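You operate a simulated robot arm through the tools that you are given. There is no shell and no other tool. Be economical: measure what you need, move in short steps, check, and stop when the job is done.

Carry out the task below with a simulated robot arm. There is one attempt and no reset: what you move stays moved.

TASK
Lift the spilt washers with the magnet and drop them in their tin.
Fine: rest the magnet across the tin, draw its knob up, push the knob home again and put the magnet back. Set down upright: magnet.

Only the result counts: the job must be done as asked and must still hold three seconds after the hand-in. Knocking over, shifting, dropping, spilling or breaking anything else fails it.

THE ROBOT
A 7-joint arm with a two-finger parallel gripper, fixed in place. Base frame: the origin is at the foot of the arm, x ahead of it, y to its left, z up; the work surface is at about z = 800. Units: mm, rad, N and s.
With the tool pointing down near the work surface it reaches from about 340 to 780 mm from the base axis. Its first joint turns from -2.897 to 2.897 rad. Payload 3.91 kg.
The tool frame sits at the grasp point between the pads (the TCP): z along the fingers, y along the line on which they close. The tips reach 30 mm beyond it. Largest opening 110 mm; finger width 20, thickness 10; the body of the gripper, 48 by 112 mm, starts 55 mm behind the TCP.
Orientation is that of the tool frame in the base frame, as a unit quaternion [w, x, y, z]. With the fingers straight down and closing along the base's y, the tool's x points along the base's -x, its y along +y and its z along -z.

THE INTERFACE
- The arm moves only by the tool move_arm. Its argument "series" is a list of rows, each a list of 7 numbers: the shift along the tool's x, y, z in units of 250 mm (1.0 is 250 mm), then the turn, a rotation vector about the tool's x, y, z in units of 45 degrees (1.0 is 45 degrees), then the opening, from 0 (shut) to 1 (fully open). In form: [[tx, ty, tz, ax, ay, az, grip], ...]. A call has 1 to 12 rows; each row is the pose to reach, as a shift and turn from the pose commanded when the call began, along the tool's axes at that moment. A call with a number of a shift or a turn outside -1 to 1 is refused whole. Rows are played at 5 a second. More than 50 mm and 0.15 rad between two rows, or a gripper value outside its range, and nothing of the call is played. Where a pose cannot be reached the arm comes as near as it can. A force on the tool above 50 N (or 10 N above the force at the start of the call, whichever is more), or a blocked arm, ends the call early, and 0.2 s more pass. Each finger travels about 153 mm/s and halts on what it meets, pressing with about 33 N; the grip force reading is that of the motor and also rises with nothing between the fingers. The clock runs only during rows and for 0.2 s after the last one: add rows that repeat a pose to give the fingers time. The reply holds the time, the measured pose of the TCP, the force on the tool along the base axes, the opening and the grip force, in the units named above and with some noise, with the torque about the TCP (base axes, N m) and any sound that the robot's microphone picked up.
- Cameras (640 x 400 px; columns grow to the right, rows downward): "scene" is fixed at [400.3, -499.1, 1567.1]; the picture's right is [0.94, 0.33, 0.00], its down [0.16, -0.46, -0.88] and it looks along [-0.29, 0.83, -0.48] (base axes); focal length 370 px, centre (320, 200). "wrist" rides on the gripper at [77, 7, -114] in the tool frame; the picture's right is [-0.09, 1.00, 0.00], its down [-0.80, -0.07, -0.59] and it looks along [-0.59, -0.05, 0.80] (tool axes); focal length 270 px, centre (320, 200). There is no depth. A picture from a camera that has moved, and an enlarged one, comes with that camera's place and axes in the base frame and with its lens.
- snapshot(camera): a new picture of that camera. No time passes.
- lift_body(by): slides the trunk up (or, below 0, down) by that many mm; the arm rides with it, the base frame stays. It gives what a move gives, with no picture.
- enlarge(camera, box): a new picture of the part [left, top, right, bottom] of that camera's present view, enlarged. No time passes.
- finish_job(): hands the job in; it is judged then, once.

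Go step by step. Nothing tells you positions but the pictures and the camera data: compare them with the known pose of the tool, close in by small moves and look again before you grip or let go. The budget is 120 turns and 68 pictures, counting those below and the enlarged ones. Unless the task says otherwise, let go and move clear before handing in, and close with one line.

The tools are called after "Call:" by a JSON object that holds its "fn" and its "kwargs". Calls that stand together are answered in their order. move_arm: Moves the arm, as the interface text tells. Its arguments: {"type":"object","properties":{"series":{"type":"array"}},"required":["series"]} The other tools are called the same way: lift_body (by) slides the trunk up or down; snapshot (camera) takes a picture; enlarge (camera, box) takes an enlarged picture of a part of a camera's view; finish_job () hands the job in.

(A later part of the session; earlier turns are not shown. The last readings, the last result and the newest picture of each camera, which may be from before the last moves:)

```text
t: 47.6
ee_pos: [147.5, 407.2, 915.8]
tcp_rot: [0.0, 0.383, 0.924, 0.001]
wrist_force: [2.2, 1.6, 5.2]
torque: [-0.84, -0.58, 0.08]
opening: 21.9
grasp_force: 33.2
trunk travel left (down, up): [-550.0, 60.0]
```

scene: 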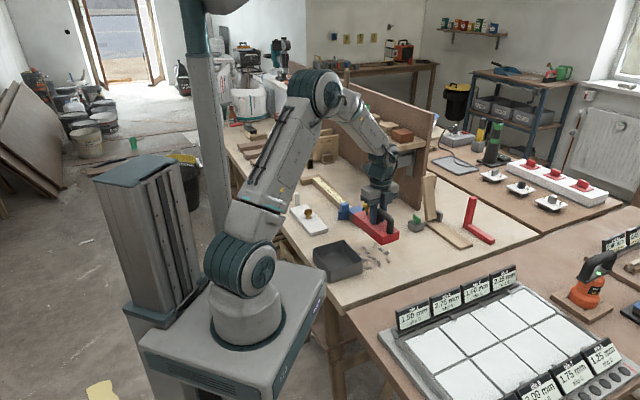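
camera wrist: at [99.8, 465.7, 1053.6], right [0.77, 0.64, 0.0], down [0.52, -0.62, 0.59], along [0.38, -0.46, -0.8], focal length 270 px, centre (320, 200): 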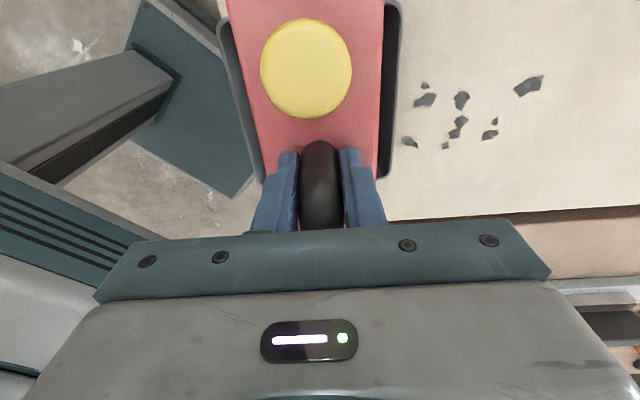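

It rests on the rim (contact force positive). The block reaches at least 77 mm to the rear, so both ends bear. I'll ease down 1 mm and open.

Call:
{"fn": "move_arm", "kwargs": {"series": [[0, 0, 0.004, 0, 0, 0, 0], [0, 0, 0.004, 0, 0, 0, 0]]}}

Call:
{"fn": "move_arm", "kwargs": {"series": [[0, 0, 0, 0, 0, 0, 0.25], [0, 0, 0, 0, 0, 0, 0.4], [0, 0, 0, 0, 0, 0, 0.4]]}}

Call:
{"fn": "move_arm", "kwargs": {"series": [[0, 0, -0.06, 0, 0, 0, 0.4], [0, 0, -0.15, 0, 0, 0, 0.4], [0, 0, -0.3, 0, 0, 0, 0.4], [0.1, 0, -0.34, 0, 0, 0, 0.4]]}}

Call:
{"fn": "snapshot", "kwargs": {"camera": "wrist"}}

Call:
{"fn": "enlarge", "kwargs": {"camera": "scene", "box": [300, 205, 412, 285]}}

```text
t: 48.2
ee_pos: [148.5, 407.8, 914.4]
tcp_rot: [0.0, 0.383, 0.924, 0.002]
wrist_force: [2.4, 5.0, 20.0]
torque: [-0.85, -0.25, 0.06]
opening: 21.9
grasp_force: 33.3
trunk travel left (down, up): [-550.0, 60.0]
```

```text
t: 49.0
ee_pos: [148.2, 407.0, 914.0]
tcp_rot: [-0.001, 0.384, 0.923, 0.001]
wrist_force: [5.1, 7.0, 27.8]
torque: [-0.19, 0.1, -0.18]
opening: 40.0
grasp_force: 0.1
trunk travel left (down, up): [-550.0, 60.0]
```

```text
t: 50.0
ee_pos: [129.8, 424.4, 996.8]
tcp_rot: [0.0, 0.383, 0.924, 0.0]
wrist_force: [0.3, 0.2, -0.7]
torque: [0.02, -0.03, 0.0]
opening: 44.1
grasp_force: 0.0
trunk travel left (down, up): [-550.0, 60.0]
```

```text
32 pictures are left
camera wrist: at [80.2, 485.3, 1111.7], right [0.77, 0.64, 0.0], down [0.52, -0.62, 0.6], along [0.38, -0.46, -0.8], focal length 270 px, centre (320, 200)
```

wrist: 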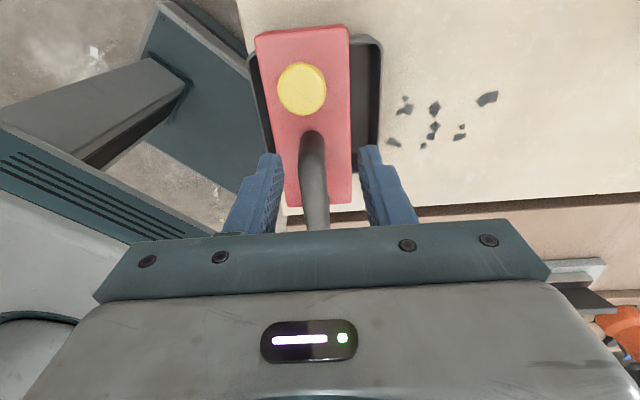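

```text
5.00 times, centred on (356, 245) of scene
camera zoom: at [400.3, -499.1, 1567.1], right [0.94, 0.33, 0.0], down [0.16, -0.46, -0.88], along [-0.29, 0.83, -0.48], focal length 1852 px, centre (140, -25)
```

zoom: 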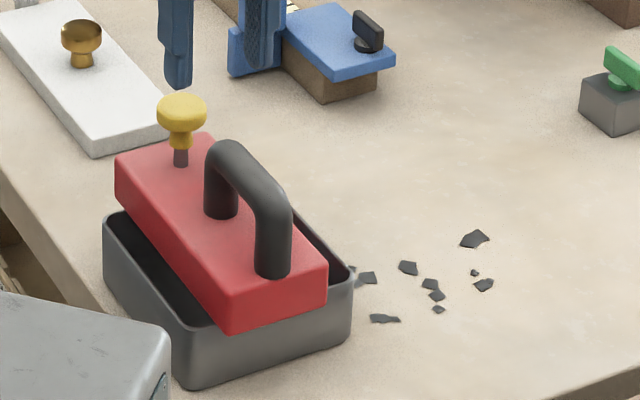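

The magnet rests squarely on the tin (157 mm long, overhanging both ends). Next the knob, at about (100,441): I'll move above it and check alignment.

Call:
{"fn": "move_arm", "kwargs": {"series": [[0.06, -0.018, 0, 0, 0, 0, 0.65], [0.133, -0.035, 0, 0, 0, 0, 0.65], [0.133, -0.035, 0.1, 0, 0, 0, 0.65], [0.133, -0.035, 0.17, 0, 0, 0, 0.65]]}}

Call:
{"fn": "snapshot", "kwargs": {"camera": "wrist"}}

Call:
{"fn": "enlarge", "kwargs": {"camera": "scene", "box": [300, 205, 380, 265]}}

```text
t: 51.0
ee_pos: [98.3, 441.9, 955.2]
tcp_rot: [-0.001, 0.383, 0.924, 0.0]
wrist_force: [0.6, 0.1, 0.1]
torque: [0.02, -0.01, -0.02]
opening: 71.5
grasp_force: 0.2
trunk travel left (down, up): [-550.0, 60.0]
```

```text
30 pictures are left
camera wrist: at [49.3, 502.1, 1070.0], right [0.77, 0.64, 0.0], down [0.52, -0.62, 0.59], along [0.38, -0.46, -0.8], focal length 270 px, centre (320, 200)
```

wrist: 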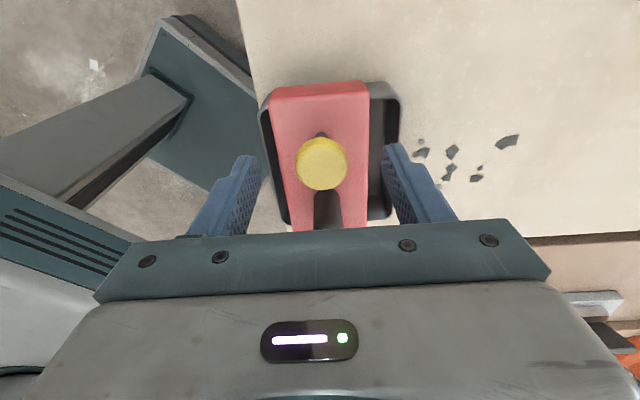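

```text
6.67 times, centred on (340, 235) of scene
camera zoom: at [400.3, -499.1, 1567.1], right [0.94, 0.33, 0.0], down [0.16, -0.46, -0.88], along [-0.29, 0.83, -0.48], focal length 2470 px, centre (187, -33)
```

zoom: 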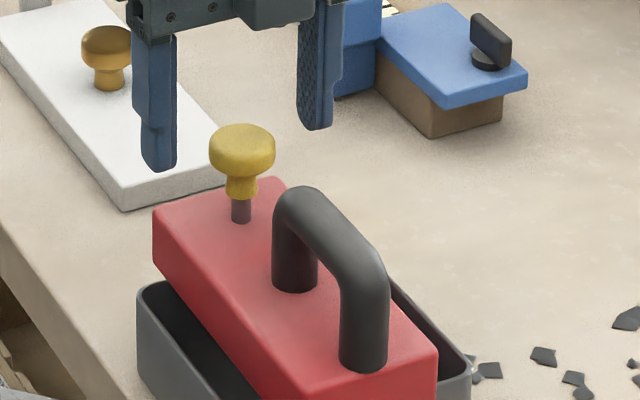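

Knob nearly centred; small correction, descend 38 mm and grip its head.

Call:
{"fn": "move_arm", "kwargs": {"series": [[-0.014, 0.004, 0.05, 0, 0, 0, 0.65], [-0.014, 0.004, 0.1, 0, 0, 0, 0.65], [-0.014, 0.004, 0.14, 0, 0, 0, 0.65], [-0.014, 0.004, 0.15, 0, 0, 0, 0.65], [-0.014, 0.004, 0.15, 0, 0, 0, 0.4], [-0.014, 0.004, 0.15, 0, 0, 0, 0.2], [-0.014, 0.004, 0.15, 0, 0, 0, 0], [-0.014, 0.004, 0.15, 0, 0, 0, 0]]}}

Call:
{"fn": "enlarge", "kwargs": {"camera": "scene", "box": [300, 205, 380, 265]}}

```text
t: 52.8
ee_pos: [101.9, 438.3, 917.9]
tcp_rot: [0.0, 0.383, 0.924, 0.0]
wrist_force: [-0.4, 0.7, 0.3]
torque: [0.0, 0.0, 0.03]
opening: 30.4
grasp_force: 32.9
trunk travel left (down, up): [-550.0, 60.0]
```

```text
6.67 times, centred on (340, 235) of scene
camera zoom: at [400.3, -499.1, 1567.1], right [0.94, 0.33, 0.0], down [0.16, -0.46, -0.88], along [-0.29, 0.83, -0.48], focal length 2470 px, centre (187, -33)
```

zoom: 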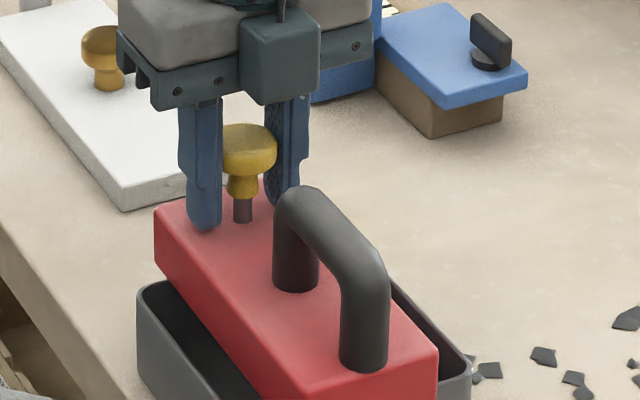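

Knob head is gripped (30 mm). Drawing it up gently.

Call:
{"fn": "move_arm", "kwargs": {"series": [[0, 0, -0.008, 0, 0, 0, 0], [0, 0, -0.016, 0, 0, 0, 0], [0, 0, -0.024, 0, 0, 0, 0], [0, 0, -0.024, 0, 0, 0, 0]]}}

Call:
{"fn": "enlarge", "kwargs": {"camera": "scene", "box": [300, 205, 380, 265]}}

```text
t: 53.8
ee_pos: [101.2, 439.8, 924.7]
tcp_rot: [0.001, 0.383, 0.924, 0.0]
wrist_force: [-3.6, 0.1, 0.1]
torque: [-0.09, -0.06, -0.08]
opening: 30.6
grasp_force: 32.6
trunk travel left (down, up): [-550.0, 60.0]
```

```text
6.67 times, centred on (340, 235) of scene
camera zoom: at [400.3, -499.1, 1567.1], right [0.94, 0.33, 0.0], down [0.16, -0.46, -0.88], along [-0.29, 0.83, -0.48], focal length 2470 px, centre (187, -33)
```

zoom: 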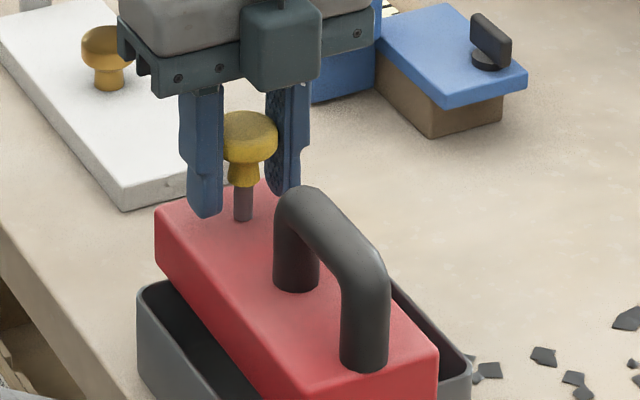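

The knob slides up freely with the block still. Continue.

Call:
{"fn": "move_arm", "kwargs": {"series": [[0, 0, -0.008, 0, 0, 0, 0], [0, 0, -0.016, 0, 0, 0, 0], [0, 0, -0.024, 0, 0, 0, 0], [0, 0, -0.024, 0, 0, 0, 0]]}}

Call:
{"fn": "move_arm", "kwargs": {"series": [[0, 0, -0.008, 0, 0, 0, 0], [0, 0, -0.016, 0, 0, 0, 0], [0, 0, -0.016, 0, 0, 0, 0]]}}

Call:
{"fn": "enlarge", "kwargs": {"camera": "scene", "box": [300, 205, 380, 265]}}

```text
t: 54.8
ee_pos: [103.2, 438.9, 930.0]
tcp_rot: [0.0, 0.383, 0.924, 0.0]
wrist_force: [-1.9, 2.1, -0.4]
torque: [0.0, -0.12, 0.0]
opening: 30.4
grasp_force: 33.4
trunk travel left (down, up): [-550.0, 60.0]
```

```text
t: 55.6
ee_pos: [104.0, 440.4, 934.0]
tcp_rot: [-0.001, 0.384, 0.923, 0.0]
wrist_force: [0.8, 1.1, -0.5]
torque: [-0.12, -0.1, 0.07]
opening: 30.5
grasp_force: 33.2
trunk travel left (down, up): [-550.0, 60.0]
```

```text
6.67 times, centred on (340, 235) of scene
camera zoom: at [400.3, -499.1, 1567.1], right [0.94, 0.33, 0.0], down [0.16, -0.46, -0.88], along [-0.29, 0.83, -0.48], focal length 2470 px, centre (187, -33)
```

zoom: 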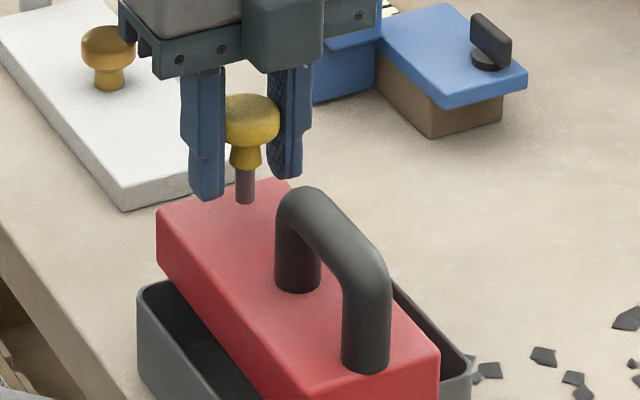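

The stem's foot looks displaced; I'll zoom in closely before going further.

Call:
{"fn": "enlarge", "kwargs": {"camera": "scene", "box": [316, 218, 348, 242]}}

Call:
{"fn": "snapshot", "kwargs": {"camera": "wrist"}}

```text
16.00 times, centred on (332, 230) of scene
camera zoom: at [400.3, -499.1, 1567.1], right [0.94, 0.33, 0.0], down [0.16, -0.46, -0.88], along [-0.29, 0.83, -0.48], focal length 5927 px, centre (128, -280)
```

zoom: 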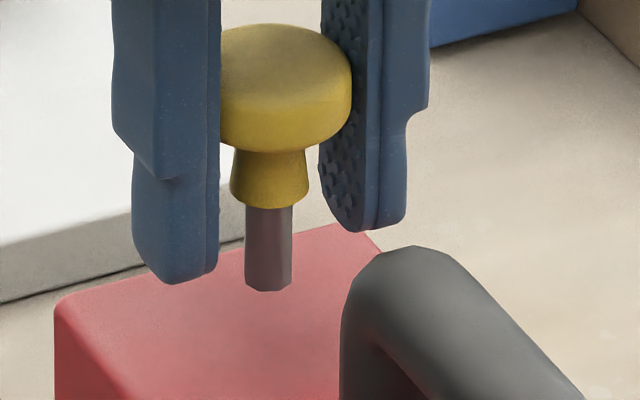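

```text
24 pictures are left
camera wrist: at [54.1, 500.5, 1049.8], right [0.77, 0.64, 0.0], down [0.52, -0.62, 0.59], along [0.38, -0.46, -0.8], focal length 270 px, centre (320, 200)
```

wrist: 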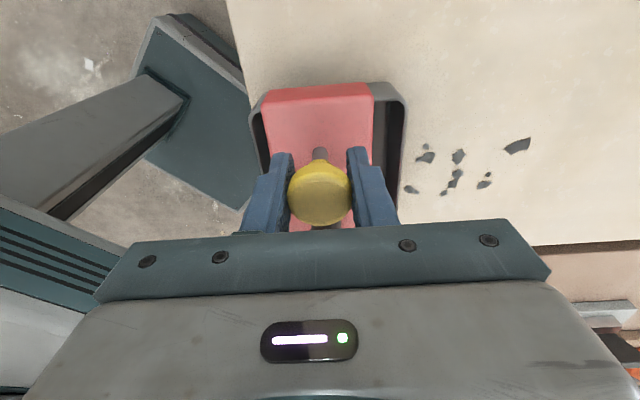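

The stem simply ends visually just above the block; knob resistance is still near zero. I'll draw slightly more in small steps, watching for a stop.

Call:
{"fn": "move_arm", "kwargs": {"series": [[0, 0, -0.006, 0, 0, 0, 0], [0, 0, -0.012, 0, 0, 0, 0], [0, 0, -0.012, 0, 0, 0, 0]]}}

Call:
{"fn": "enlarge", "kwargs": {"camera": "scene", "box": [304, 215, 368, 263]}}

```text
t: 56.4
ee_pos: [102.8, 440.1, 937.4]
tcp_rot: [0.0, 0.383, 0.924, 0.0]
wrist_force: [1.5, 0.7, -0.1]
torque: [-0.12, -0.08, 0.05]
opening: 30.4
grasp_force: 33.2
trunk travel left (down, up): [-550.0, 60.0]
```

```text
8.33 times, centred on (336, 239) of scene
camera zoom: at [400.3, -499.1, 1567.1], right [0.94, 0.33, 0.0], down [0.16, -0.46, -0.88], along [-0.29, 0.83, -0.48], focal length 3087 px, centre (187, -125)
```

zoom: 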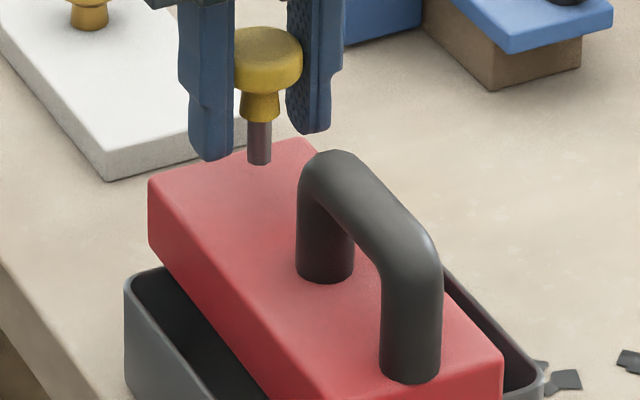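

Call:
{"fn": "move_arm", "kwargs": {"series": [[0, 0, -0.006, 0, 0, 0, 0], [0, 0, -0.012, 0, 0, 0, 0], [0, 0, -0.012, 0, 0, 0, 0]]}}

Call:
{"fn": "move_arm", "kwargs": {"series": [[0, 0, -0.006, 0, 0, 0, 0], [0, 0, -0.012, 0, 0, 0, 0], [0, 0, -0.012, 0, 0, 0, 0]]}}

Call:
{"fn": "enlarge", "kwargs": {"camera": "scene", "box": [304, 215, 368, 263]}}

```text
t: 57.2
ee_pos: [103.5, 439.2, 940.5]
tcp_rot: [0.0, 0.383, 0.924, 0.0]
wrist_force: [-1.5, 2.3, 0.3]
torque: [-0.03, -0.04, 0.01]
opening: 30.4
grasp_force: 32.7
trunk travel left (down, up): [-550.0, 60.0]
```

```text
t: 58.0
ee_pos: [103.6, 439.3, 943.3]
tcp_rot: [-0.001, 0.382, 0.924, 0.0]
wrist_force: [-2.7, 0.8, 0.9]
torque: [-0.07, 0.01, 0.01]
opening: 30.5
grasp_force: 32.9
trunk travel left (down, up): [-550.0, 60.0]
```

```text
8.33 times, centred on (336, 239) of scene
camera zoom: at [400.3, -499.1, 1567.1], right [0.94, 0.33, 0.0], down [0.16, -0.46, -0.88], along [-0.29, 0.83, -0.48], focal length 3087 px, centre (187, -125)
```

zoom: 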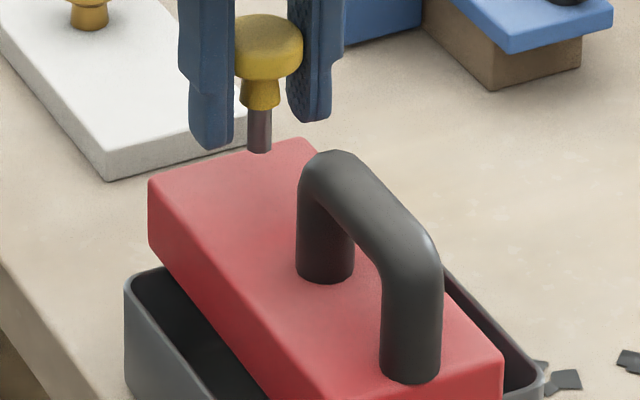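

Lateral forces show the knob is still guided. A bit more to find the stop.

Call:
{"fn": "move_arm", "kwargs": {"series": [[0, 0, -0.006, 0, 0, 0, 0], [0, 0, -0.012, 0, 0, 0, 0], [0, 0, -0.012, 0, 0, 0, 0]]}}

Call:
{"fn": "move_arm", "kwargs": {"series": [[0, 0, -0.006, 0, 0, 0, 0], [0, 0, -0.012, 0, 0, 0, 0], [0, 0, -0.012, 0, 0, 0, 0]]}}

```text
t: 58.8
ee_pos: [102.8, 439.0, 946.0]
tcp_rot: [0.0, 0.383, 0.924, 0.001]
wrist_force: [-2.8, -0.3, -0.2]
torque: [-0.15, -0.08, -0.05]
opening: 30.3
grasp_force: 33.2
trunk travel left (down, up): [-550.0, 60.0]
```

```text
t: 59.6
ee_pos: [103.5, 441.8, 949.3]
tcp_rot: [-0.001, 0.384, 0.923, -0.001]
wrist_force: [-0.6, -0.4, -0.4]
torque: [0.26, 0.31, -0.06]
opening: 30.5
grasp_force: 32.9
trunk travel left (down, up): [-550.0, 60.0]
```

Call:
{"fn": "enlarge", "kwargs": {"camera": "scene", "box": [304, 210, 376, 264]}}

```text
7.41 times, centred on (340, 237) of scene
camera zoom: at [400.3, -499.1, 1567.1], right [0.94, 0.33, 0.0], down [0.16, -0.46, -0.88], along [-0.29, 0.83, -0.48], focal length 2744 px, centre (172, -74)
```

zoom: 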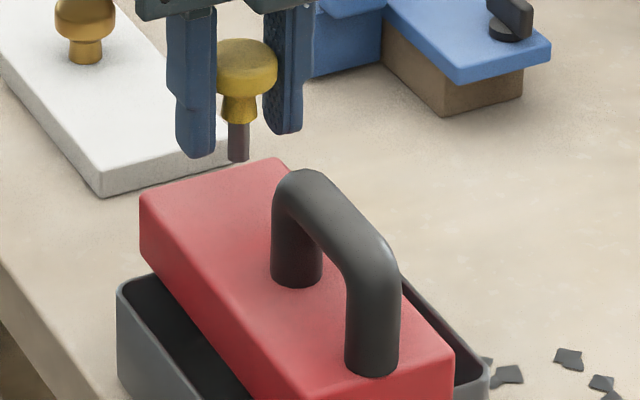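

The block stays level and the knob is drawn about 31 mm. Now I push it home the same distance, then press lightly.

Call:
{"fn": "move_arm", "kwargs": {"series": [[0, 0, 0.012, 0, 0, 0, 0], [0, 0, 0.026, 0, 0, 0, 0], [0, 0, 0.04, 0, 0, 0, 0], [0, 0, 0.054, 0, 0, 0, 0], [0, 0, 0.068, 0, 0, 0, 0], [0, 0, 0.082, 0, 0, 0, 0], [0, 0, 0.096, 0, 0, 0, 0], [0, 0, 0.11, 0, 0, 0, 0], [0, 0, 0.118, 0, 0, 0, 0], [0, 0, 0.122, 0, 0, 0, 0], [0, 0, 0.122, 0, 0, 0, 0]]}}

Call:
{"fn": "enlarge", "kwargs": {"camera": "scene", "box": [304, 210, 376, 264]}}

```text
t: 62.0
ee_pos: [104.0, 439.1, 918.7]
tcp_rot: [0.001, 0.383, 0.924, -0.002]
wrist_force: [-1.8, 1.0, 0.4]
torque: [0.05, 0.12, 0.03]
opening: 30.7
grasp_force: 33.0
trunk travel left (down, up): [-550.0, 60.0]
```

```text
7.41 times, centred on (340, 237) of scene
camera zoom: at [400.3, -499.1, 1567.1], right [0.94, 0.33, 0.0], down [0.16, -0.46, -0.88], along [-0.29, 0.83, -0.48], focal length 2744 px, centre (172, -74)
```

zoom: 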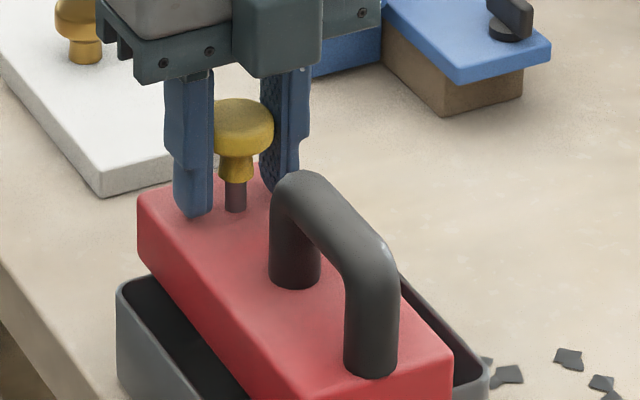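

Nearly home; press down until it resists.

Call:
{"fn": "move_arm", "kwargs": {"series": [[0, 0, 0.006, 0, 0, 0, 0], [0, 0, 0.008, 0, 0, 0, 0], [0, 0, 0.008, 0, 0, 0, 0]]}}

Call:
{"fn": "move_arm", "kwargs": {"series": [[0, 0, 0.006, 0, 0, 0, 0], [0, 0, 0.008, 0, 0, 0, 0], [0, 0, 0.008, 0, 0, 0, 0]]}}

```text
t: 62.8
ee_pos: [103.9, 439.7, 917.2]
tcp_rot: [-0.001, 0.384, 0.923, 0.0]
wrist_force: [-1.8, -3.9, 4.2]
torque: [-0.26, -0.15, -0.11]
opening: 30.3
grasp_force: 32.9
trunk travel left (down, up): [-550.0, 60.0]
```

```text
t: 63.6
ee_pos: [103.2, 440.3, 915.9]
tcp_rot: [0.001, 0.384, 0.924, 0.002]
wrist_force: [-0.7, -2.8, 20.0]
torque: [-0.09, -0.12, 0.01]
opening: 30.5
grasp_force: 33.0
trunk travel left (down, up): [-550.0, 60.0]
```

Home with a 20 N reaction. Release, rise, and return above the handle.

Call:
{"fn": "move_arm", "kwargs": {"series": [[0, 0, 0, 0, 0, 0, 0.4], [0, 0, 0, 0, 0, 0, 0.65], [0, 0, -0.08, 0, 0, 0, 0.65], [0, 0, -0.2, 0, 0, 0, 0.65], [0, 0, -0.3, 0, 0, 0, 0.65], [-0.1, 0.015, -0.3, 0, 0, 0, 0.6], [-0.22, 0.034, -0.3, 0, 0, 0, 0.5], [-0.22, 0.034, -0.2, 0, 0, 0, 0.5]]}}

Call:
{"fn": "snapshot", "kwargs": {"camera": "wrist"}}

```text
t: 65.4
ee_pos: [148.6, 407.2, 963.5]
tcp_rot: [0.0, 0.382, 0.924, -0.001]
wrist_force: [0.6, 0.5, 0.7]
torque: [0.0, -0.01, 0.03]
opening: 55.1
grasp_force: 0.1
trunk travel left (down, up): [-550.0, 60.0]
```

```text
19 pictures are left
camera wrist: at [99.3, 468.0, 1078.9], right [0.77, 0.64, 0.0], down [0.52, -0.62, 0.59], along [0.38, -0.46, -0.8], focal length 270 px, centre (320, 200)
```

wrist: 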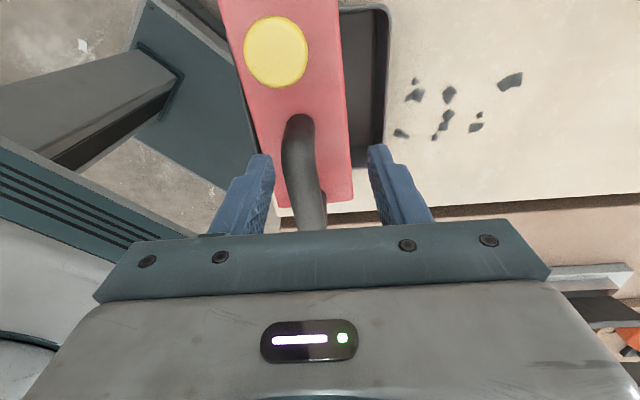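

The magnet shifted about 10 mm sideways on the tin while working the knob, but it is still across it. I'll align to the handle and regrip.

Call:
{"fn": "move_arm", "kwargs": {"series": [[0.01, -0.043, 0, 0, 0, -0.06, 0.5], [0.01, -0.043, 0.08, 0, 0, -0.06, 0.5], [0.01, -0.043, 0.16, 0, 0, -0.06, 0.5], [0.01, -0.043, 0.193, 0, 0, -0.06, 0.5], [0.01, -0.043, 0.193, 0, 0, -0.06, 0.5]]}}

Call:
{"fn": "move_arm", "kwargs": {"series": [[0, 0, 0, 0, 0, 0, 0.3], [0, 0, 0, 0, 0, 0, 0.1], [0, 0, 0, 0, 0, 0, 0], [0, 0, 0, 0, 0, 0, 0]]}}

Call:
{"fn": "move_arm", "kwargs": {"series": [[0, 0, -0.006, 0, 0, 0, 0], [0, 0, -0.014, 0, 0, 0, 0], [0, 0, -0.024, 0, 0, 0, 0], [0, 0, -0.034, 0, 0, 0, 0], [0, 0, -0.034, 0, 0, 0, 0]]}}

```text
t: 66.6
ee_pos: [138.8, 401.5, 916.4]
tcp_rot: [0.0, 0.362, 0.932, 0.0]
wrist_force: [-0.4, 0.3, 0.0]
torque: [0.0, -0.01, -0.01]
opening: 54.9
grasp_force: 0.2
trunk travel left (down, up): [-550.0, 60.0]
```

```text
t: 67.6
ee_pos: [139.8, 400.6, 917.0]
tcp_rot: [0.0, 0.361, 0.933, -0.001]
wrist_force: [-0.9, -2.4, 0.0]
torque: [-0.37, 0.19, 0.11]
opening: 21.8
grasp_force: 33.2
trunk travel left (down, up): [-550.0, 60.0]
```

```text
t: 68.8
ee_pos: [139.5, 400.7, 924.4]
tcp_rot: [0.0, 0.362, 0.932, 0.0]
wrist_force: [0.4, -0.3, -11.8]
torque: [0.02, 0.0, -0.01]
opening: 22.0
grasp_force: 32.7
trunk travel left (down, up): [-550.0, 60.0]
```

Lifted cleanly. Raise higher and move aside to see inside the tin.

Call:
{"fn": "move_arm", "kwargs": {"series": [[0, 0, -0.03, 0, 0, 0, 0], [0, 0, -0.08, 0, 0, 0, 0], [0, 0, -0.14, 0, 0, 0, 0], [0, 0, -0.18, 0, 0, 0, 0], [0, 0.04, -0.18, 0, 0, 0, 0], [0, 0.11, -0.18, 0, 0, 0, 0], [0, 0.19, -0.18, 0, 0, 0, 0], [0, 0.27, -0.18, 0, 0, 0, 0], [0, 0.35, -0.18, 0, 0, 0, 0], [0, 0.43, -0.18, 0, 0, 0, 0], [0, 0.49, -0.18, 0, 0, 0, 0], [0, 0.51, -0.18, 0, 0, 0, 0]]}}

Call:
{"fn": "snapshot", "kwargs": {"camera": "wrist"}}

Call:
{"fn": "enlarge", "kwargs": {"camera": "scene", "box": [300, 195, 412, 285]}}

```text
t: 71.4
ee_pos: [225.4, 495.1, 968.7]
tcp_rot: [0.0, 0.362, 0.932, -0.001]
wrist_force: [0.3, -0.6, -12.5]
torque: [0.04, -0.01, 0.01]
opening: 21.7
grasp_force: 33.2
trunk travel left (down, up): [-550.0, 60.0]
```

```text
18 pictures are left
camera wrist: at [173.6, 553.7, 1083.5], right [0.74, 0.68, 0.0], down [0.54, -0.59, 0.59], along [0.4, -0.44, -0.8], focal length 270 px, centre (320, 200)
```

wrist: 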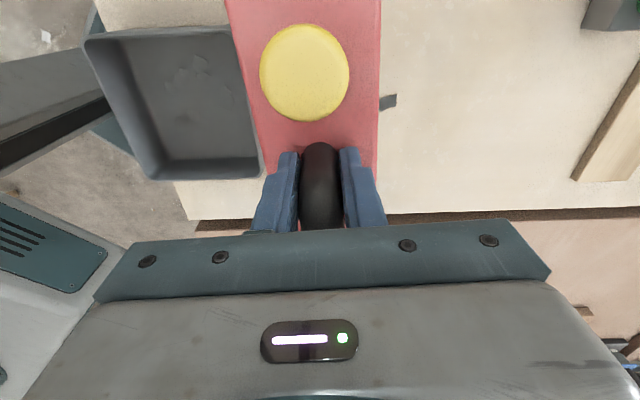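

```text
4.44 times, centred on (356, 240) of scene
camera zoom: at [400.3, -499.1, 1567.1], right [0.94, 0.33, 0.0], down [0.16, -0.46, -0.88], along [-0.29, 0.83, -0.48], focal length 1646 px, centre (160, 22)
```

zoom: 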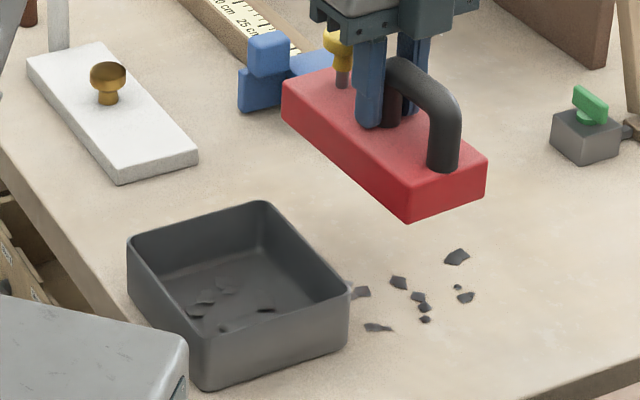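

About nine or ten washers are in the tin; the tin has not moved. Second pass: rotate 90° again and go over the remaining washers at (272,492).

Call:
{"fn": "move_arm", "kwargs": {"series": [[-0.01, 0.01, 0, 0, 0, -0.05, 0], [-0.03, 0.025, 0, 0, 0, -0.15, 0], [-0.05, 0.04, 0, 0, 0, -0.25, 0], [-0.07, 0.055, 0, 0, 0, -0.36, 0], [-0.09, 0.07, 0, 0, 0, -0.47, 0], [-0.105, 0.085, 0, 0, 0, -0.58, 0], [-0.12, 0.097, 0, 0, 0, -0.69, 0], [-0.132, 0.107, 0, 0, 0, -0.8, 0], [-0.14, 0.113, 0, 0, 0, -0.9, 0], [-0.145, 0.116, 0, 0, 0, -0.97, 0], [-0.147, 0.118, 0, 0, 0, -1, 0]]}}

Call:
{"fn": "move_arm", "kwargs": {"series": [[0, 0, 0, 0, 0, -0.05, 0], [0, 0, 0, 0, 0, -0.15, 0], [0, 0, 0, 0, 0, -0.25, 0], [0, 0, 0, 0, 0, -0.36, 0], [0, 0, 0, 0, 0, -0.47, 0], [0, 0, 0, 0, 0, -0.58, 0], [0, 0, 0, 0, 0, -0.69, 0], [0, 0, 0, 0, 0, -0.8, 0], [0, 0, 0, 0, 0, -0.9, 0], [0, 0, 0, 0, 0, -0.97, 0], [0, 0, 0, 0, 0, -1, 0]]}}

Call:
{"fn": "enlarge", "kwargs": {"camera": "scene", "box": [310, 195, 422, 285]}}

```text
t: 73.8
ee_pos: [272.8, 492.0, 969.5]
tcp_rot: [-0.001, -0.024, 1.0, -0.001]
wrist_force: [0.9, 0.3, -12.1]
torque: [0.03, -0.01, -0.02]
opening: 21.7
grasp_force: 33.1
trunk travel left (down, up): [-550.0, 60.0]
```

```text
t: 76.2
ee_pos: [272.3, 493.0, 970.6]
tcp_rot: [-0.001, -0.405, 0.914, 0.0]
wrist_force: [-0.1, -0.7, -12.3]
torque: [-0.04, 0.02, 0.01]
opening: 22.0
grasp_force: 33.0
trunk travel left (down, up): [-550.0, 60.0]
```

```text
4.44 times, centred on (366, 240) of scene
camera zoom: at [400.3, -499.1, 1567.1], right [0.94, 0.33, 0.0], down [0.16, -0.46, -0.88], along [-0.29, 0.83, -0.48], focal length 1646 px, centre (116, 22)
```

zoom: 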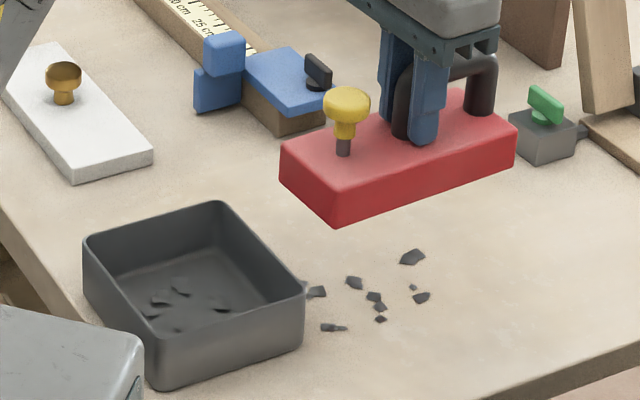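

Lowering in stages with force checks.

Call:
{"fn": "move_arm", "kwargs": {"series": [[0, 0, 0.03, 0, 0, 0, 0], [0, 0, 0.08, 0, 0, 0, 0], [0, 0, 0.14, 0, 0, 0, 0], [0, 0, 0.2, 0, 0, 0, 0], [0, 0, 0.23, 0, 0, 0, 0], [0, 0, 0.25, 0, 0, 0, 0], [0, 0, 0.25, 0, 0, 0, 0]]}}

Call:
{"fn": "enlarge", "kwargs": {"camera": "scene", "box": [310, 205, 422, 285]}}

```text
t: 77.8
ee_pos: [271.5, 493.7, 906.8]
tcp_rot: [-0.001, -0.404, 0.915, -0.001]
wrist_force: [-0.4, 0.2, -12.4]
torque: [0.0, -0.02, 0.0]
opening: 21.7
grasp_force: 33.0
trunk travel left (down, up): [-550.0, 60.0]
```

```text
5.00 times, centred on (366, 245) of scene
camera zoom: at [400.3, -499.1, 1567.1], right [0.94, 0.33, 0.0], down [0.16, -0.46, -0.88], along [-0.29, 0.83, -0.48], focal length 1852 px, centre (90, -25)
```

zoom: 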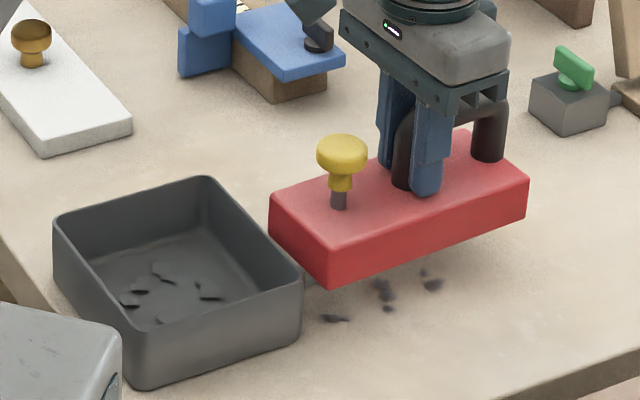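

Call:
{"fn": "move_arm", "kwargs": {"series": [[0, 0, 0.02, 0, 0, 0, 0], [0, 0, 0.05, 0, 0, 0, 0], [0, 0, 0.08, 0, 0, 0, 0], [0, 0, 0.11, 0, 0, 0, 0], [0, 0, 0.13, 0, 0, 0, 0], [0, 0, 0.145, 0, 0, 0, 0], [0, 0, 0.145, 0, 0, 0, 0]]}}

Call:
{"fn": "move_arm", "kwargs": {"series": [[0, 0, 0.006, 0, 0, 0, 0], [0, 0, 0.01, 0, 0, 0, 0], [0, 0, 0.01, 0, 0, 0, 0]]}}

Call:
{"fn": "move_arm", "kwargs": {"series": [[0, 0, 0.006, 0, 0, 0, 0], [0, 0, 0.008, 0, 0, 0, 0], [0, 0, 0.008, 0, 0, 0, 0]]}}

```text
t: 79.4
ee_pos: [271.7, 492.5, 870.2]
tcp_rot: [-0.001, -0.404, 0.915, 0.001]
wrist_force: [-1.3, 0.7, -12.6]
torque: [0.01, 0.0, -0.01]
opening: 21.5
grasp_force: 32.8
trunk travel left (down, up): [-550.0, 60.0]
```

```text
t: 80.2
ee_pos: [271.3, 492.6, 869.3]
tcp_rot: [-0.001, -0.404, 0.915, 0.0]
wrist_force: [-0.3, 0.1, -11.8]
torque: [-0.01, -0.03, 0.01]
opening: 21.8
grasp_force: 32.8
trunk travel left (down, up): [-550.0, 60.0]
```

```text
t: 81.0
ee_pos: [271.7, 492.9, 867.1]
tcp_rot: [-0.001, -0.404, 0.915, -0.001]
wrist_force: [0.3, 0.0, -11.6]
torque: [-0.03, 0.01, -0.02]
opening: 21.7
grasp_force: 32.9
trunk travel left (down, up): [-550.0, 60.0]
```

Not quite touching; a few more millimetres, then lift.

Call:
{"fn": "move_arm", "kwargs": {"series": [[0, 0, 0.006, 0, 0, 0, 0], [0, 0, 0.008, 0, 0, 0, 0], [0, 0, 0.008, 0, 0, 0, 0]]}}

Call:
{"fn": "move_arm", "kwargs": {"series": [[0, 0, -0.008, 0, 0, 0, 0], [0, 0, -0.02, 0, 0, 0, 0], [0, 0, -0.05, 0, 0, 0, 0], [0, 0, -0.1, 0, 0, 0, 0], [0, 0, -0.16, 0, 0, 0, 0], [0, 0, -0.22, 0, 0, 0, 0], [0, 0, -0.28, 0, 0, 0, 0], [0, 0, -0.34, 0, 0, 0, 0], [0, 0, -0.38, 0, 0, 0, 0], [0, 0, -0.4, 0, 0, 0, 0]]}}

Call:
{"fn": "enlarge", "kwargs": {"camera": "scene", "box": [310, 195, 422, 285]}}

```text
t: 81.8
ee_pos: [271.9, 494.1, 866.1]
tcp_rot: [0.002, -0.405, 0.914, 0.002]
wrist_force: [0.7, 3.8, 10.8]
torque: [-1.11, 0.18, 0.1]
opening: 22.0
grasp_force: 33.4
trunk travel left (down, up): [-550.0, 60.0]
```

```text
t: 84.0
ee_pos: [273.1, 492.6, 965.3]
tcp_rot: [0.0, -0.404, 0.915, 0.0]
wrist_force: [0.1, -0.2, -13.3]
torque: [-0.03, -0.01, 0.02]
opening: 21.8
grasp_force: 33.3
trunk travel left (down, up): [-550.0, 60.0]
```

```text
4.44 times, centred on (366, 240) of scene
camera zoom: at [400.3, -499.1, 1567.1], right [0.94, 0.33, 0.0], down [0.16, -0.46, -0.88], along [-0.29, 0.83, -0.48], focal length 1646 px, centre (116, 22)
```

zoom: 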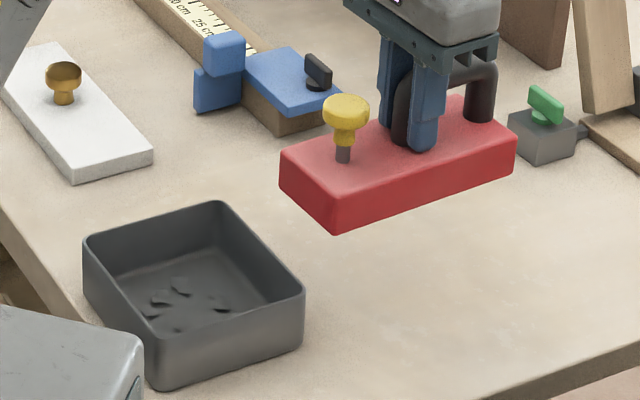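

All remaining washers are on the magnet. Rotating back and carrying over the tin.

Call:
{"fn": "move_arm", "kwargs": {"series": [[0.01, 0.002, 0, 0, 0, 0.05, 0], [0.035, 0.008, 0, 0, 0, 0.15, 0], [0.07, 0.016, 0, 0, 0, 0.25, 0], [0.11, 0.025, 0, 0, 0, 0.36, 0], [0.15, 0.034, 0, 0, 0, 0.47, 0], [0.19, 0.043, 0, 0, 0, 0.58, 0], [0.225, 0.052, 0, 0, 0, 0.69, 0], [0.255, 0.059, 0, 0, 0, 0.8, 0], [0.278, 0.064, 0, 0, 0, 0.9, 0], [0.29, 0.067, 0, 0, 0, 0.97, 0], [0.296, 0.068, 0, 0, 0, 1, 0]]}}

Call:
{"fn": "move_arm", "kwargs": {"series": [[0.01, -0.006, 0, 0, 0, 0.05, 0], [0.03, -0.02, 0, 0, 0, 0.15, 0], [0.06, -0.038, 0, 0, 0, 0.25, 0], [0.095, -0.06, 0, 0, 0, 0.36, 0], [0.13, -0.082, 0, 0, 0, 0.47, 0], [0.165, -0.103, 0, 0, 0, 0.58, 0], [0.195, -0.122, 0, 0, 0, 0.69, 0], [0.222, -0.139, 0, 0, 0, 0.8, 0], [0.242, -0.151, 0, 0, 0, 0.9, 0], [0.253, -0.158, 0, 0, 0, 0.97, 0], [0.258, -0.161, 0, 0, 0, 1, 0]]}}

Call:
{"fn": "move_arm", "kwargs": {"series": [[0, 0, 0.02, 0, 0, 0.03, 0], [0, 0, 0.06, 0, 0, 0.06, 0], [0, 0, 0.09, 0, 0, 0.06, 0], [0, 0, 0.1, 0, 0, 0.06, 0], [0, 0, 0.1, 0, 0, 0.06, 0]]}}

Call:
{"fn": "snapshot", "kwargs": {"camera": "wrist"}}

```text
t: 86.4
ee_pos: [208.0, 448.2, 964.1]
tcp_rot: [0.0, -0.023, 1.0, 0.0]
wrist_force: [-0.1, 0.9, -12.1]
torque: [-0.01, -0.03, -0.01]
opening: 21.8
grasp_force: 32.6
trunk travel left (down, up): [-550.0, 60.0]
```

```text
t: 88.8
ee_pos: [146.6, 405.4, 965.1]
tcp_rot: [-0.001, 0.362, 0.932, 0.0]
wrist_force: [0.1, -1.1, -12.5]
torque: [-0.02, -0.03, 0.02]
opening: 22.1
grasp_force: 33.0
trunk travel left (down, up): [-550.0, 60.0]
```

```text
t: 90.0
ee_pos: [147.7, 405.9, 939.4]
tcp_rot: [0.0, 0.383, 0.924, -0.001]
wrist_force: [-0.4, 1.0, -12.3]
torque: [0.0, 0.03, -0.04]
opening: 21.9
grasp_force: 33.0
trunk travel left (down, up): [-550.0, 60.0]
```

```text
13 pictures are left
camera wrist: at [98.3, 466.5, 1054.6], right [0.77, 0.64, 0.0], down [0.52, -0.62, 0.59], along [0.38, -0.46, -0.8], focal length 270 px, centre (320, 200)
```

wrist: 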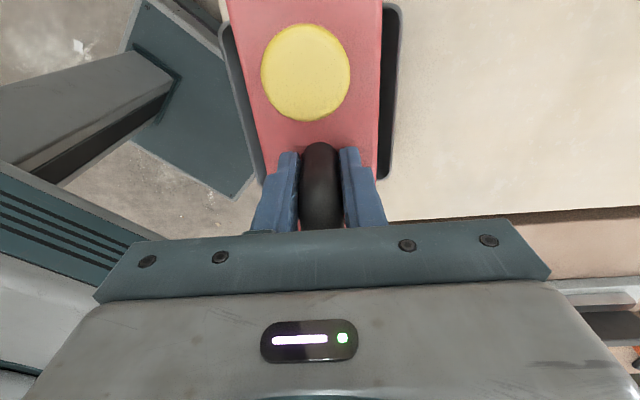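

Well placed again and the table is clear of washers. Lowering onto the rim with little preload.

Call:
{"fn": "move_arm", "kwargs": {"series": [[0, 0, 0.02, 0, 0, 0, 0], [0, 0, 0.05, 0, 0, 0, 0], [0, 0, 0.07, 0, 0, 0, 0], [0, 0, 0.08, 0, 0, 0, 0], [0, 0, 0.084, 0, 0, 0, 0], [0, 0, 0.084, 0, 0, 0, 0]]}}

Call:
{"fn": "move_arm", "kwargs": {"series": [[0, 0, 0.004, 0, 0, 0, 0], [0, 0, 0.006, 0, 0, 0, 0], [0, 0, 0.006, 0, 0, 0, 0]]}}

```text
t: 91.4
ee_pos: [146.4, 406.4, 917.9]
tcp_rot: [0.0, 0.384, 0.923, 0.0]
wrist_force: [-0.2, 0.7, -12.0]
torque: [-0.04, 0.0, 0.01]
opening: 22.0
grasp_force: 33.0
trunk travel left (down, up): [-550.0, 60.0]
```

```text
t: 92.2
ee_pos: [147.7, 408.2, 918.9]
tcp_rot: [0.0, 0.383, 0.924, 0.0]
wrist_force: [0.3, 0.2, -11.5]
torque: [0.02, -0.03, 0.01]
opening: 21.9
grasp_force: 33.1
trunk travel left (down, up): [-550.0, 60.0]
```

Call:
{"fn": "move_arm", "kwargs": {"series": [[0, 0, 0.004, 0, 0, 0, 0], [0, 0, 0.006, 0, 0, 0, 0], [0, 0, 0.006, 0, 0, 0, 0]]}}

Call:
{"fn": "move_arm", "kwargs": {"series": [[0, 0, 0.004, 0, 0, 0, 0], [0, 0, 0.004, 0, 0, 0, 0]]}}

```text
t: 93.0
ee_pos: [147.4, 406.6, 916.1]
tcp_rot: [0.0, 0.383, 0.924, 0.0]
wrist_force: [-0.7, 2.4, -6.3]
torque: [0.2, 0.4, -0.08]
opening: 22.1
grasp_force: 33.2
trunk travel left (down, up): [-550.0, 60.0]
```

```text
t: 93.6
ee_pos: [147.1, 405.4, 917.0]
tcp_rot: [0.0, 0.382, 0.924, 0.001]
wrist_force: [0.3, 2.8, 15.9]
torque: [-0.8, 0.08, 0.08]
opening: 21.7
grasp_force: 33.4
trunk travel left (down, up): [-550.0, 60.0]
```

Contact made; ease the preload by 0.7 mm, open, rise and move over the knob.

Call:
{"fn": "move_arm", "kwargs": {"series": [[0, 0, -0.003, 0, 0, 0, 0], [0, 0, -0.003, 0, 0, 0, 0], [0, 0, -0.003, 0, 0, 0, 0.25], [0, 0, -0.003, 0, 0, 0, 0.4], [0, 0, -0.003, 0, 0, 0, 0.4]]}}

Call:
{"fn": "move_arm", "kwargs": {"series": [[0, 0, -0.06, 0, 0, 0, 0.4], [0, 0, -0.16, 0, 0, 0, 0.45], [0, 0, -0.27, 0, 0, 0, 0.65], [0.1, -0.01, -0.27, 0, 0, 0, 0.65], [0.22, -0.03, -0.27, 0, 0, 0, 0.65], [0.22, -0.03, -0.16, 0, 0, 0, 0.65]]}}

Call:
{"fn": "snapshot", "kwargs": {"camera": "wrist"}}

```text
t: 94.8
ee_pos: [147.2, 406.1, 915.8]
tcp_rot: [0.0, 0.383, 0.924, 0.001]
wrist_force: [0.0, -0.3, 0.0]
torque: [-0.01, -0.03, 0.02]
opening: 44.0
grasp_force: 0.0
trunk travel left (down, up): [-550.0, 60.0]
```

```text
t: 96.2
ee_pos: [100.5, 440.0, 955.1]
tcp_rot: [0.0, 0.383, 0.924, 0.0]
wrist_force: [0.0, 0.3, -0.4]
torque: [-0.03, 0.01, -0.01]
opening: 71.2
grasp_force: 0.0
trunk travel left (down, up): [-550.0, 60.0]
```

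```text
12 pictures are left
camera wrist: at [52.8, 500.7, 1070.3], right [0.77, 0.64, 0.0], down [0.52, -0.62, 0.59], along [0.38, -0.46, -0.8], focal length 270 px, centre (320, 200)
```

wrist: 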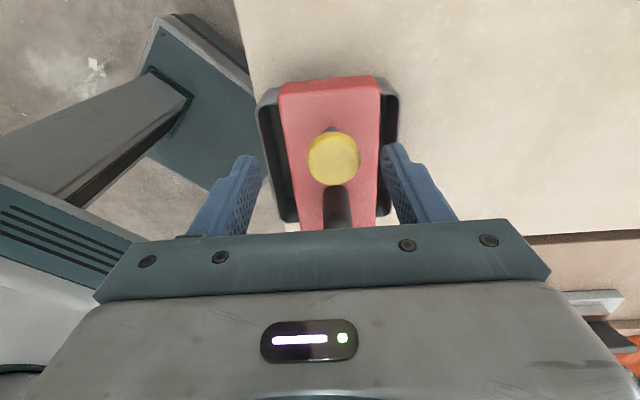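

Knob is 9 mm to the right of the grip line; correct, descend and grip.

Call:
{"fn": "move_arm", "kwargs": {"series": [[-0.005, 0.036, 0, 0, 0, 0, 0.65], [-0.005, 0.036, 0.06, 0, 0, 0, 0.65], [-0.005, 0.036, 0.12, 0, 0, 0, 0.65], [-0.005, 0.036, 0.15, 0, 0, 0, 0.65], [-0.005, 0.036, 0.15, 0, 0, 0, 0.65]]}}

Call:
{"fn": "snapshot", "kwargs": {"camera": "wrist"}}

```text
t: 97.4
ee_pos: [110.0, 445.1, 918.3]
tcp_rot: [0.0, 0.383, 0.924, 0.0]
wrist_force: [0.5, 0.3, 1.1]
torque: [-0.02, 0.03, 0.03]
opening: 71.7
grasp_force: 0.0
trunk travel left (down, up): [-550.0, 60.0]
```

```text
11 pictures are left
camera wrist: at [60.7, 505.2, 1032.5], right [0.77, 0.64, 0.0], down [0.52, -0.62, 0.59], along [0.38, -0.46, -0.8], focal length 270 px, centre (320, 200)
```

wrist: 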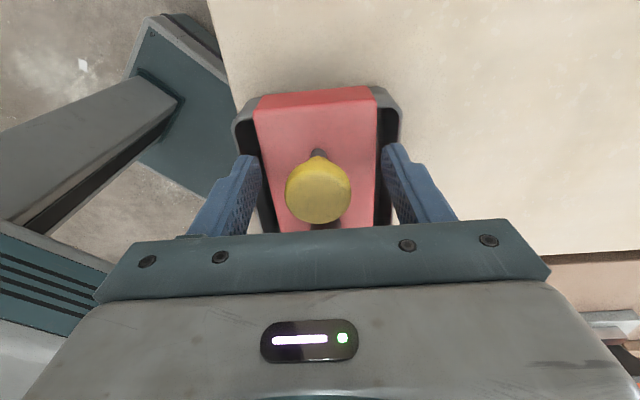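

Centred. Close and draw up in two stages.

Call:
{"fn": "move_arm", "kwargs": {"series": [[0, 0, 0, 0, 0, 0, 0.4], [0, 0, 0, 0, 0, 0, 0.2], [0, 0, 0, 0, 0, 0, 0], [0, 0, 0, 0, 0, 0, 0]]}}

Call:
{"fn": "move_arm", "kwargs": {"series": [[0, 0, -0.008, 0, 0, 0, 0], [0, 0, -0.016, 0, 0, 0, 0], [0, 0, -0.024, 0, 0, 0, 0], [0, 0, -0.032, 0, 0, 0, 0], [0, 0, -0.04, 0, 0, 0, 0], [0, 0, -0.048, 0, 0, 0, 0], [0, 0, -0.056, 0, 0, 0, 0], [0, 0, -0.064, 0, 0, 0, 0], [0, 0, -0.064, 0, 0, 0, 0]]}}

Call:
{"fn": "move_arm", "kwargs": {"series": [[0, 0, -0.008, 0, 0, 0, 0], [0, 0, -0.016, 0, 0, 0, 0], [0, 0, -0.024, 0, 0, 0, 0], [0, 0, -0.032, 0, 0, 0, 0], [0, 0, -0.04, 0, 0, 0, 0], [0, 0, -0.048, 0, 0, 0, 0], [0, 0, -0.056, 0, 0, 0, 0], [0, 0, -0.056, 0, 0, 0, 0], [0, 0, -0.056, 0, 0, 0, 0]]}}

Call:
{"fn": "enlarge", "kwargs": {"camera": "scene", "box": [304, 205, 384, 265]}}

```text
t: 98.4
ee_pos: [110.0, 444.3, 917.1]
tcp_rot: [0.0, 0.382, 0.924, 0.0]
wrist_force: [-0.9, -1.4, -0.3]
torque: [0.0, -0.01, 0.01]
opening: 30.5
grasp_force: 32.8
trunk travel left (down, up): [-550.0, 60.0]
```

```text
t: 100.4
ee_pos: [109.7, 444.6, 935.5]
tcp_rot: [0.001, 0.383, 0.924, -0.001]
wrist_force: [-0.4, -0.5, 0.1]
torque: [-0.12, -0.09, 0.01]
opening: 30.4
grasp_force: 33.1
trunk travel left (down, up): [-550.0, 60.0]
```

```text
t: 102.4
ee_pos: [108.9, 444.9, 948.9]
tcp_rot: [0.0, 0.383, 0.924, 0.001]
wrist_force: [-0.6, -1.0, 0.3]
torque: [0.04, 0.03, -0.03]
opening: 30.4
grasp_force: 32.9
trunk travel left (down, up): [-550.0, 60.0]
```

```text
6.67 times, centred on (344, 235) of scene
camera zoom: at [400.3, -499.1, 1567.1], right [0.94, 0.33, 0.0], down [0.16, -0.46, -0.88], along [-0.29, 0.83, -0.48], focal length 2470 px, centre (160, -33)
```

zoom: 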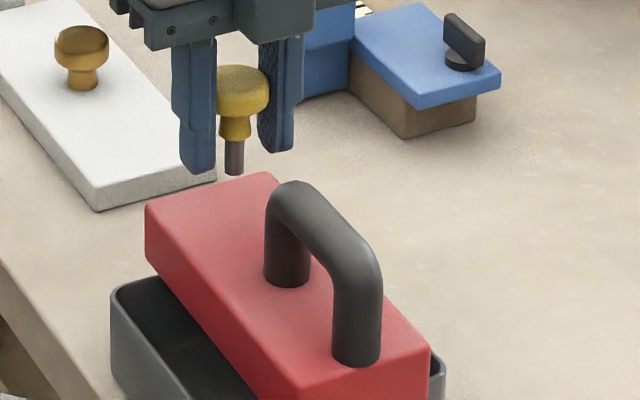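

Knob drawn with the block level. Push it home again, pressing until it resists.

Call:
{"fn": "move_arm", "kwargs": {"series": [[0, 0, 0.012, 0, 0, 0, 0], [0, 0, 0.026, 0, 0, 0, 0], [0, 0, 0.04, 0, 0, 0, 0], [0, 0, 0.054, 0, 0, 0, 0], [0, 0, 0.068, 0, 0, 0, 0], [0, 0, 0.082, 0, 0, 0, 0], [0, 0, 0.096, 0, 0, 0, 0], [0, 0, 0.108, 0, 0, 0, 0], [0, 0, 0.116, 0, 0, 0, 0], [0, 0, 0.12, 0, 0, 0, 0], [0, 0, 0.12, 0, 0, 0, 0]]}}

Call:
{"fn": "move_arm", "kwargs": {"series": [[0, 0, 0.006, 0, 0, 0, 0], [0, 0, 0.01, 0, 0, 0, 0], [0, 0, 0.01, 0, 0, 0, 0]]}}

```text
t: 104.8
ee_pos: [109.4, 444.2, 917.6]
tcp_rot: [0.0, 0.383, 0.924, 0.0]
wrist_force: [-1.1, 4.9, 3.0]
torque: [0.07, 0.03, 0.03]
opening: 30.6
grasp_force: 32.7
trunk travel left (down, up): [-550.0, 60.0]
```

```text
t: 105.6
ee_pos: [109.5, 443.5, 916.7]
tcp_rot: [0.0, 0.383, 0.924, 0.001]
wrist_force: [-2.4, 3.3, 16.2]
torque: [-0.08, -0.05, 0.02]
opening: 30.2
grasp_force: 32.8
trunk travel left (down, up): [-550.0, 60.0]
```

Home. Release and go above the handle.

Call:
{"fn": "move_arm", "kwargs": {"series": [[0, 0, -0.003, 0, 0, 0, 0], [0, 0, -0.003, 0, 0, 0, 0.4], [0, 0, -0.003, 0, 0, 0, 0.65], [0, 0, -0.08, 0, 0, 0, 0.65], [0, 0, -0.2, 0, 0, 0, 0.65], [0, 0, -0.28, 0, 0, 0, 0.65], [-0.12, 0, -0.28, 0, 0, 0, 0.6], [-0.23, 0, -0.28, 0, 0, 0, 0.5], [-0.23, 0, -0.19, 0, 0, 0, 0.5]]}}

Call:
{"fn": "snapshot", "kwargs": {"camera": "wrist"}}

```text
t: 107.6
ee_pos: [150.2, 405.4, 963.1]
tcp_rot: [0.0, 0.382, 0.924, 0.0]
wrist_force: [-0.5, 0.4, 0.5]
torque: [0.01, -0.01, -0.04]
opening: 55.1
grasp_force: 0.2
trunk travel left (down, up): [-550.0, 60.0]
```

```text
9 pictures are left
camera wrist: at [100.8, 466.6, 1078.0], right [0.77, 0.64, 0.0], down [0.52, -0.62, 0.59], along [0.38, -0.46, -0.8], focal length 270 px, centre (320, 200)
```

wrist: 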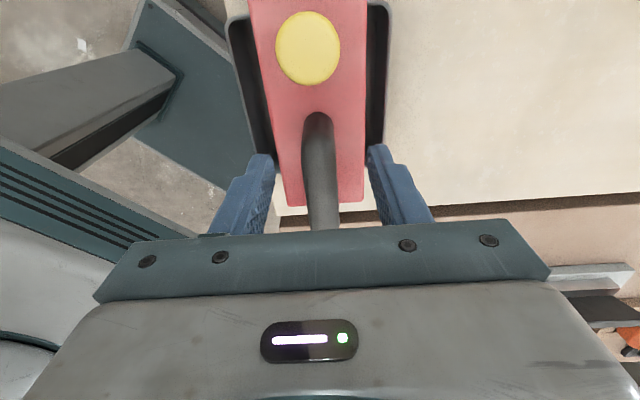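

Aligned already. Lower, grip and lift.

Call:
{"fn": "move_arm", "kwargs": {"series": [[0, 0, 0.08, 0, 0, 0, 0.5], [0, 0, 0.16, 0, 0, 0, 0.5], [0, 0, 0.19, 0, 0, 0, 0.5], [0, 0, 0.19, 0, 0, 0, 0.3], [0, 0, 0.19, 0, 0, 0, 0.1], [0, 0, 0.19, 0, 0, 0, 0], [0, 0, 0.19, 0, 0, 0, 0]]}}

Call:
{"fn": "move_arm", "kwargs": {"series": [[0, 0, -0.006, 0, 0, 0, 0], [0, 0, -0.014, 0, 0, 0, 0], [0, 0, -0.024, 0, 0, 0, 0], [0, 0, -0.034, 0, 0, 0, 0], [0, 0, -0.05, 0, 0, 0, 0], [0, 0, -0.09, 0, 0, 0, 0], [0, 0, -0.14, 0, 0, 0, 0], [0, 0, -0.18, 0, 0, 0, 0], [0, 0, -0.2, 0, 0, 0, 0], [0, 0, -0.2, 0, 0, 0, 0]]}}

```text
t: 109.2
ee_pos: [149.4, 405.4, 917.9]
tcp_rot: [0.0, 0.382, 0.924, 0.0]
wrist_force: [-0.9, -2.3, 0.2]
torque: [-0.1, -0.14, -0.03]
opening: 21.9
grasp_force: 33.2
trunk travel left (down, up): [-550.0, 60.0]
```

```text
t: 111.4
ee_pos: [152.1, 403.3, 965.7]
tcp_rot: [-0.001, 0.384, 0.923, -0.001]
wrist_force: [1.0, -0.1, -12.8]
torque: [-0.03, -0.04, 0.03]
opening: 22.1
grasp_force: 32.6
trunk travel left (down, up): [-550.0, 60.0]
```

Magnet is lifted off; carrying it back towards its original spot (351,605).

Call:
{"fn": "move_arm", "kwargs": {"series": [[0, 0.02, 0, 0, 0, 0, 0], [0, 0.07, 0, 0, 0, -0.01, 0], [0, 0.14, 0, 0, 0, -0.02, 0], [0, 0.22, 0, 0, 0, -0.04, 0], [0, 0.31, 0, 0, 0, -0.06, 0], [0, 0.4, 0, 0, 0, -0.07, 0], [0, 0.48, 0, 0, 0, -0.07, 0], [0, 0.54, 0, 0, 0, -0.07, 0], [0, 0.58, 0, 0, 0, -0.07, 0], [0, 0.6, 0, 0, 0, -0.07, 0]]}}

Call:
{"fn": "enlarge", "kwargs": {"camera": "scene", "box": [300, 170, 460, 285]}}

```text
t: 113.6
ee_pos: [256.3, 509.1, 965.2]
tcp_rot: [0.0, 0.357, 0.934, -0.001]
wrist_force: [-0.4, -0.8, -12.8]
torque: [-0.03, -0.03, -0.03]
opening: 21.9
grasp_force: 33.4
trunk travel left (down, up): [-550.0, 60.0]
```

```text
3.48 times, centred on (380, 228) of scene
camera zoom: at [400.3, -499.1, 1567.1], right [0.94, 0.33, 0.0], down [0.16, -0.46, -0.88], along [-0.29, 0.83, -0.48], focal length 1288 px, centre (111, 104)
```

zoom: 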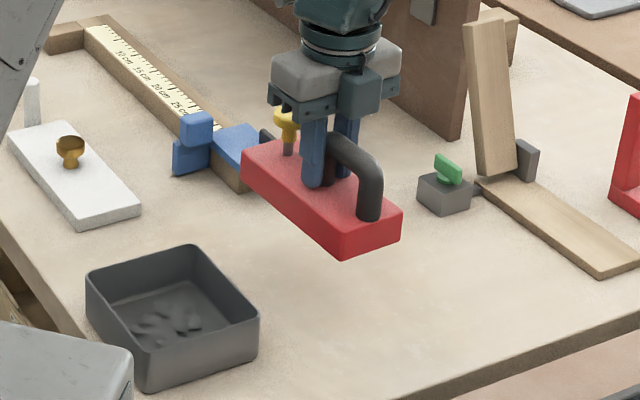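

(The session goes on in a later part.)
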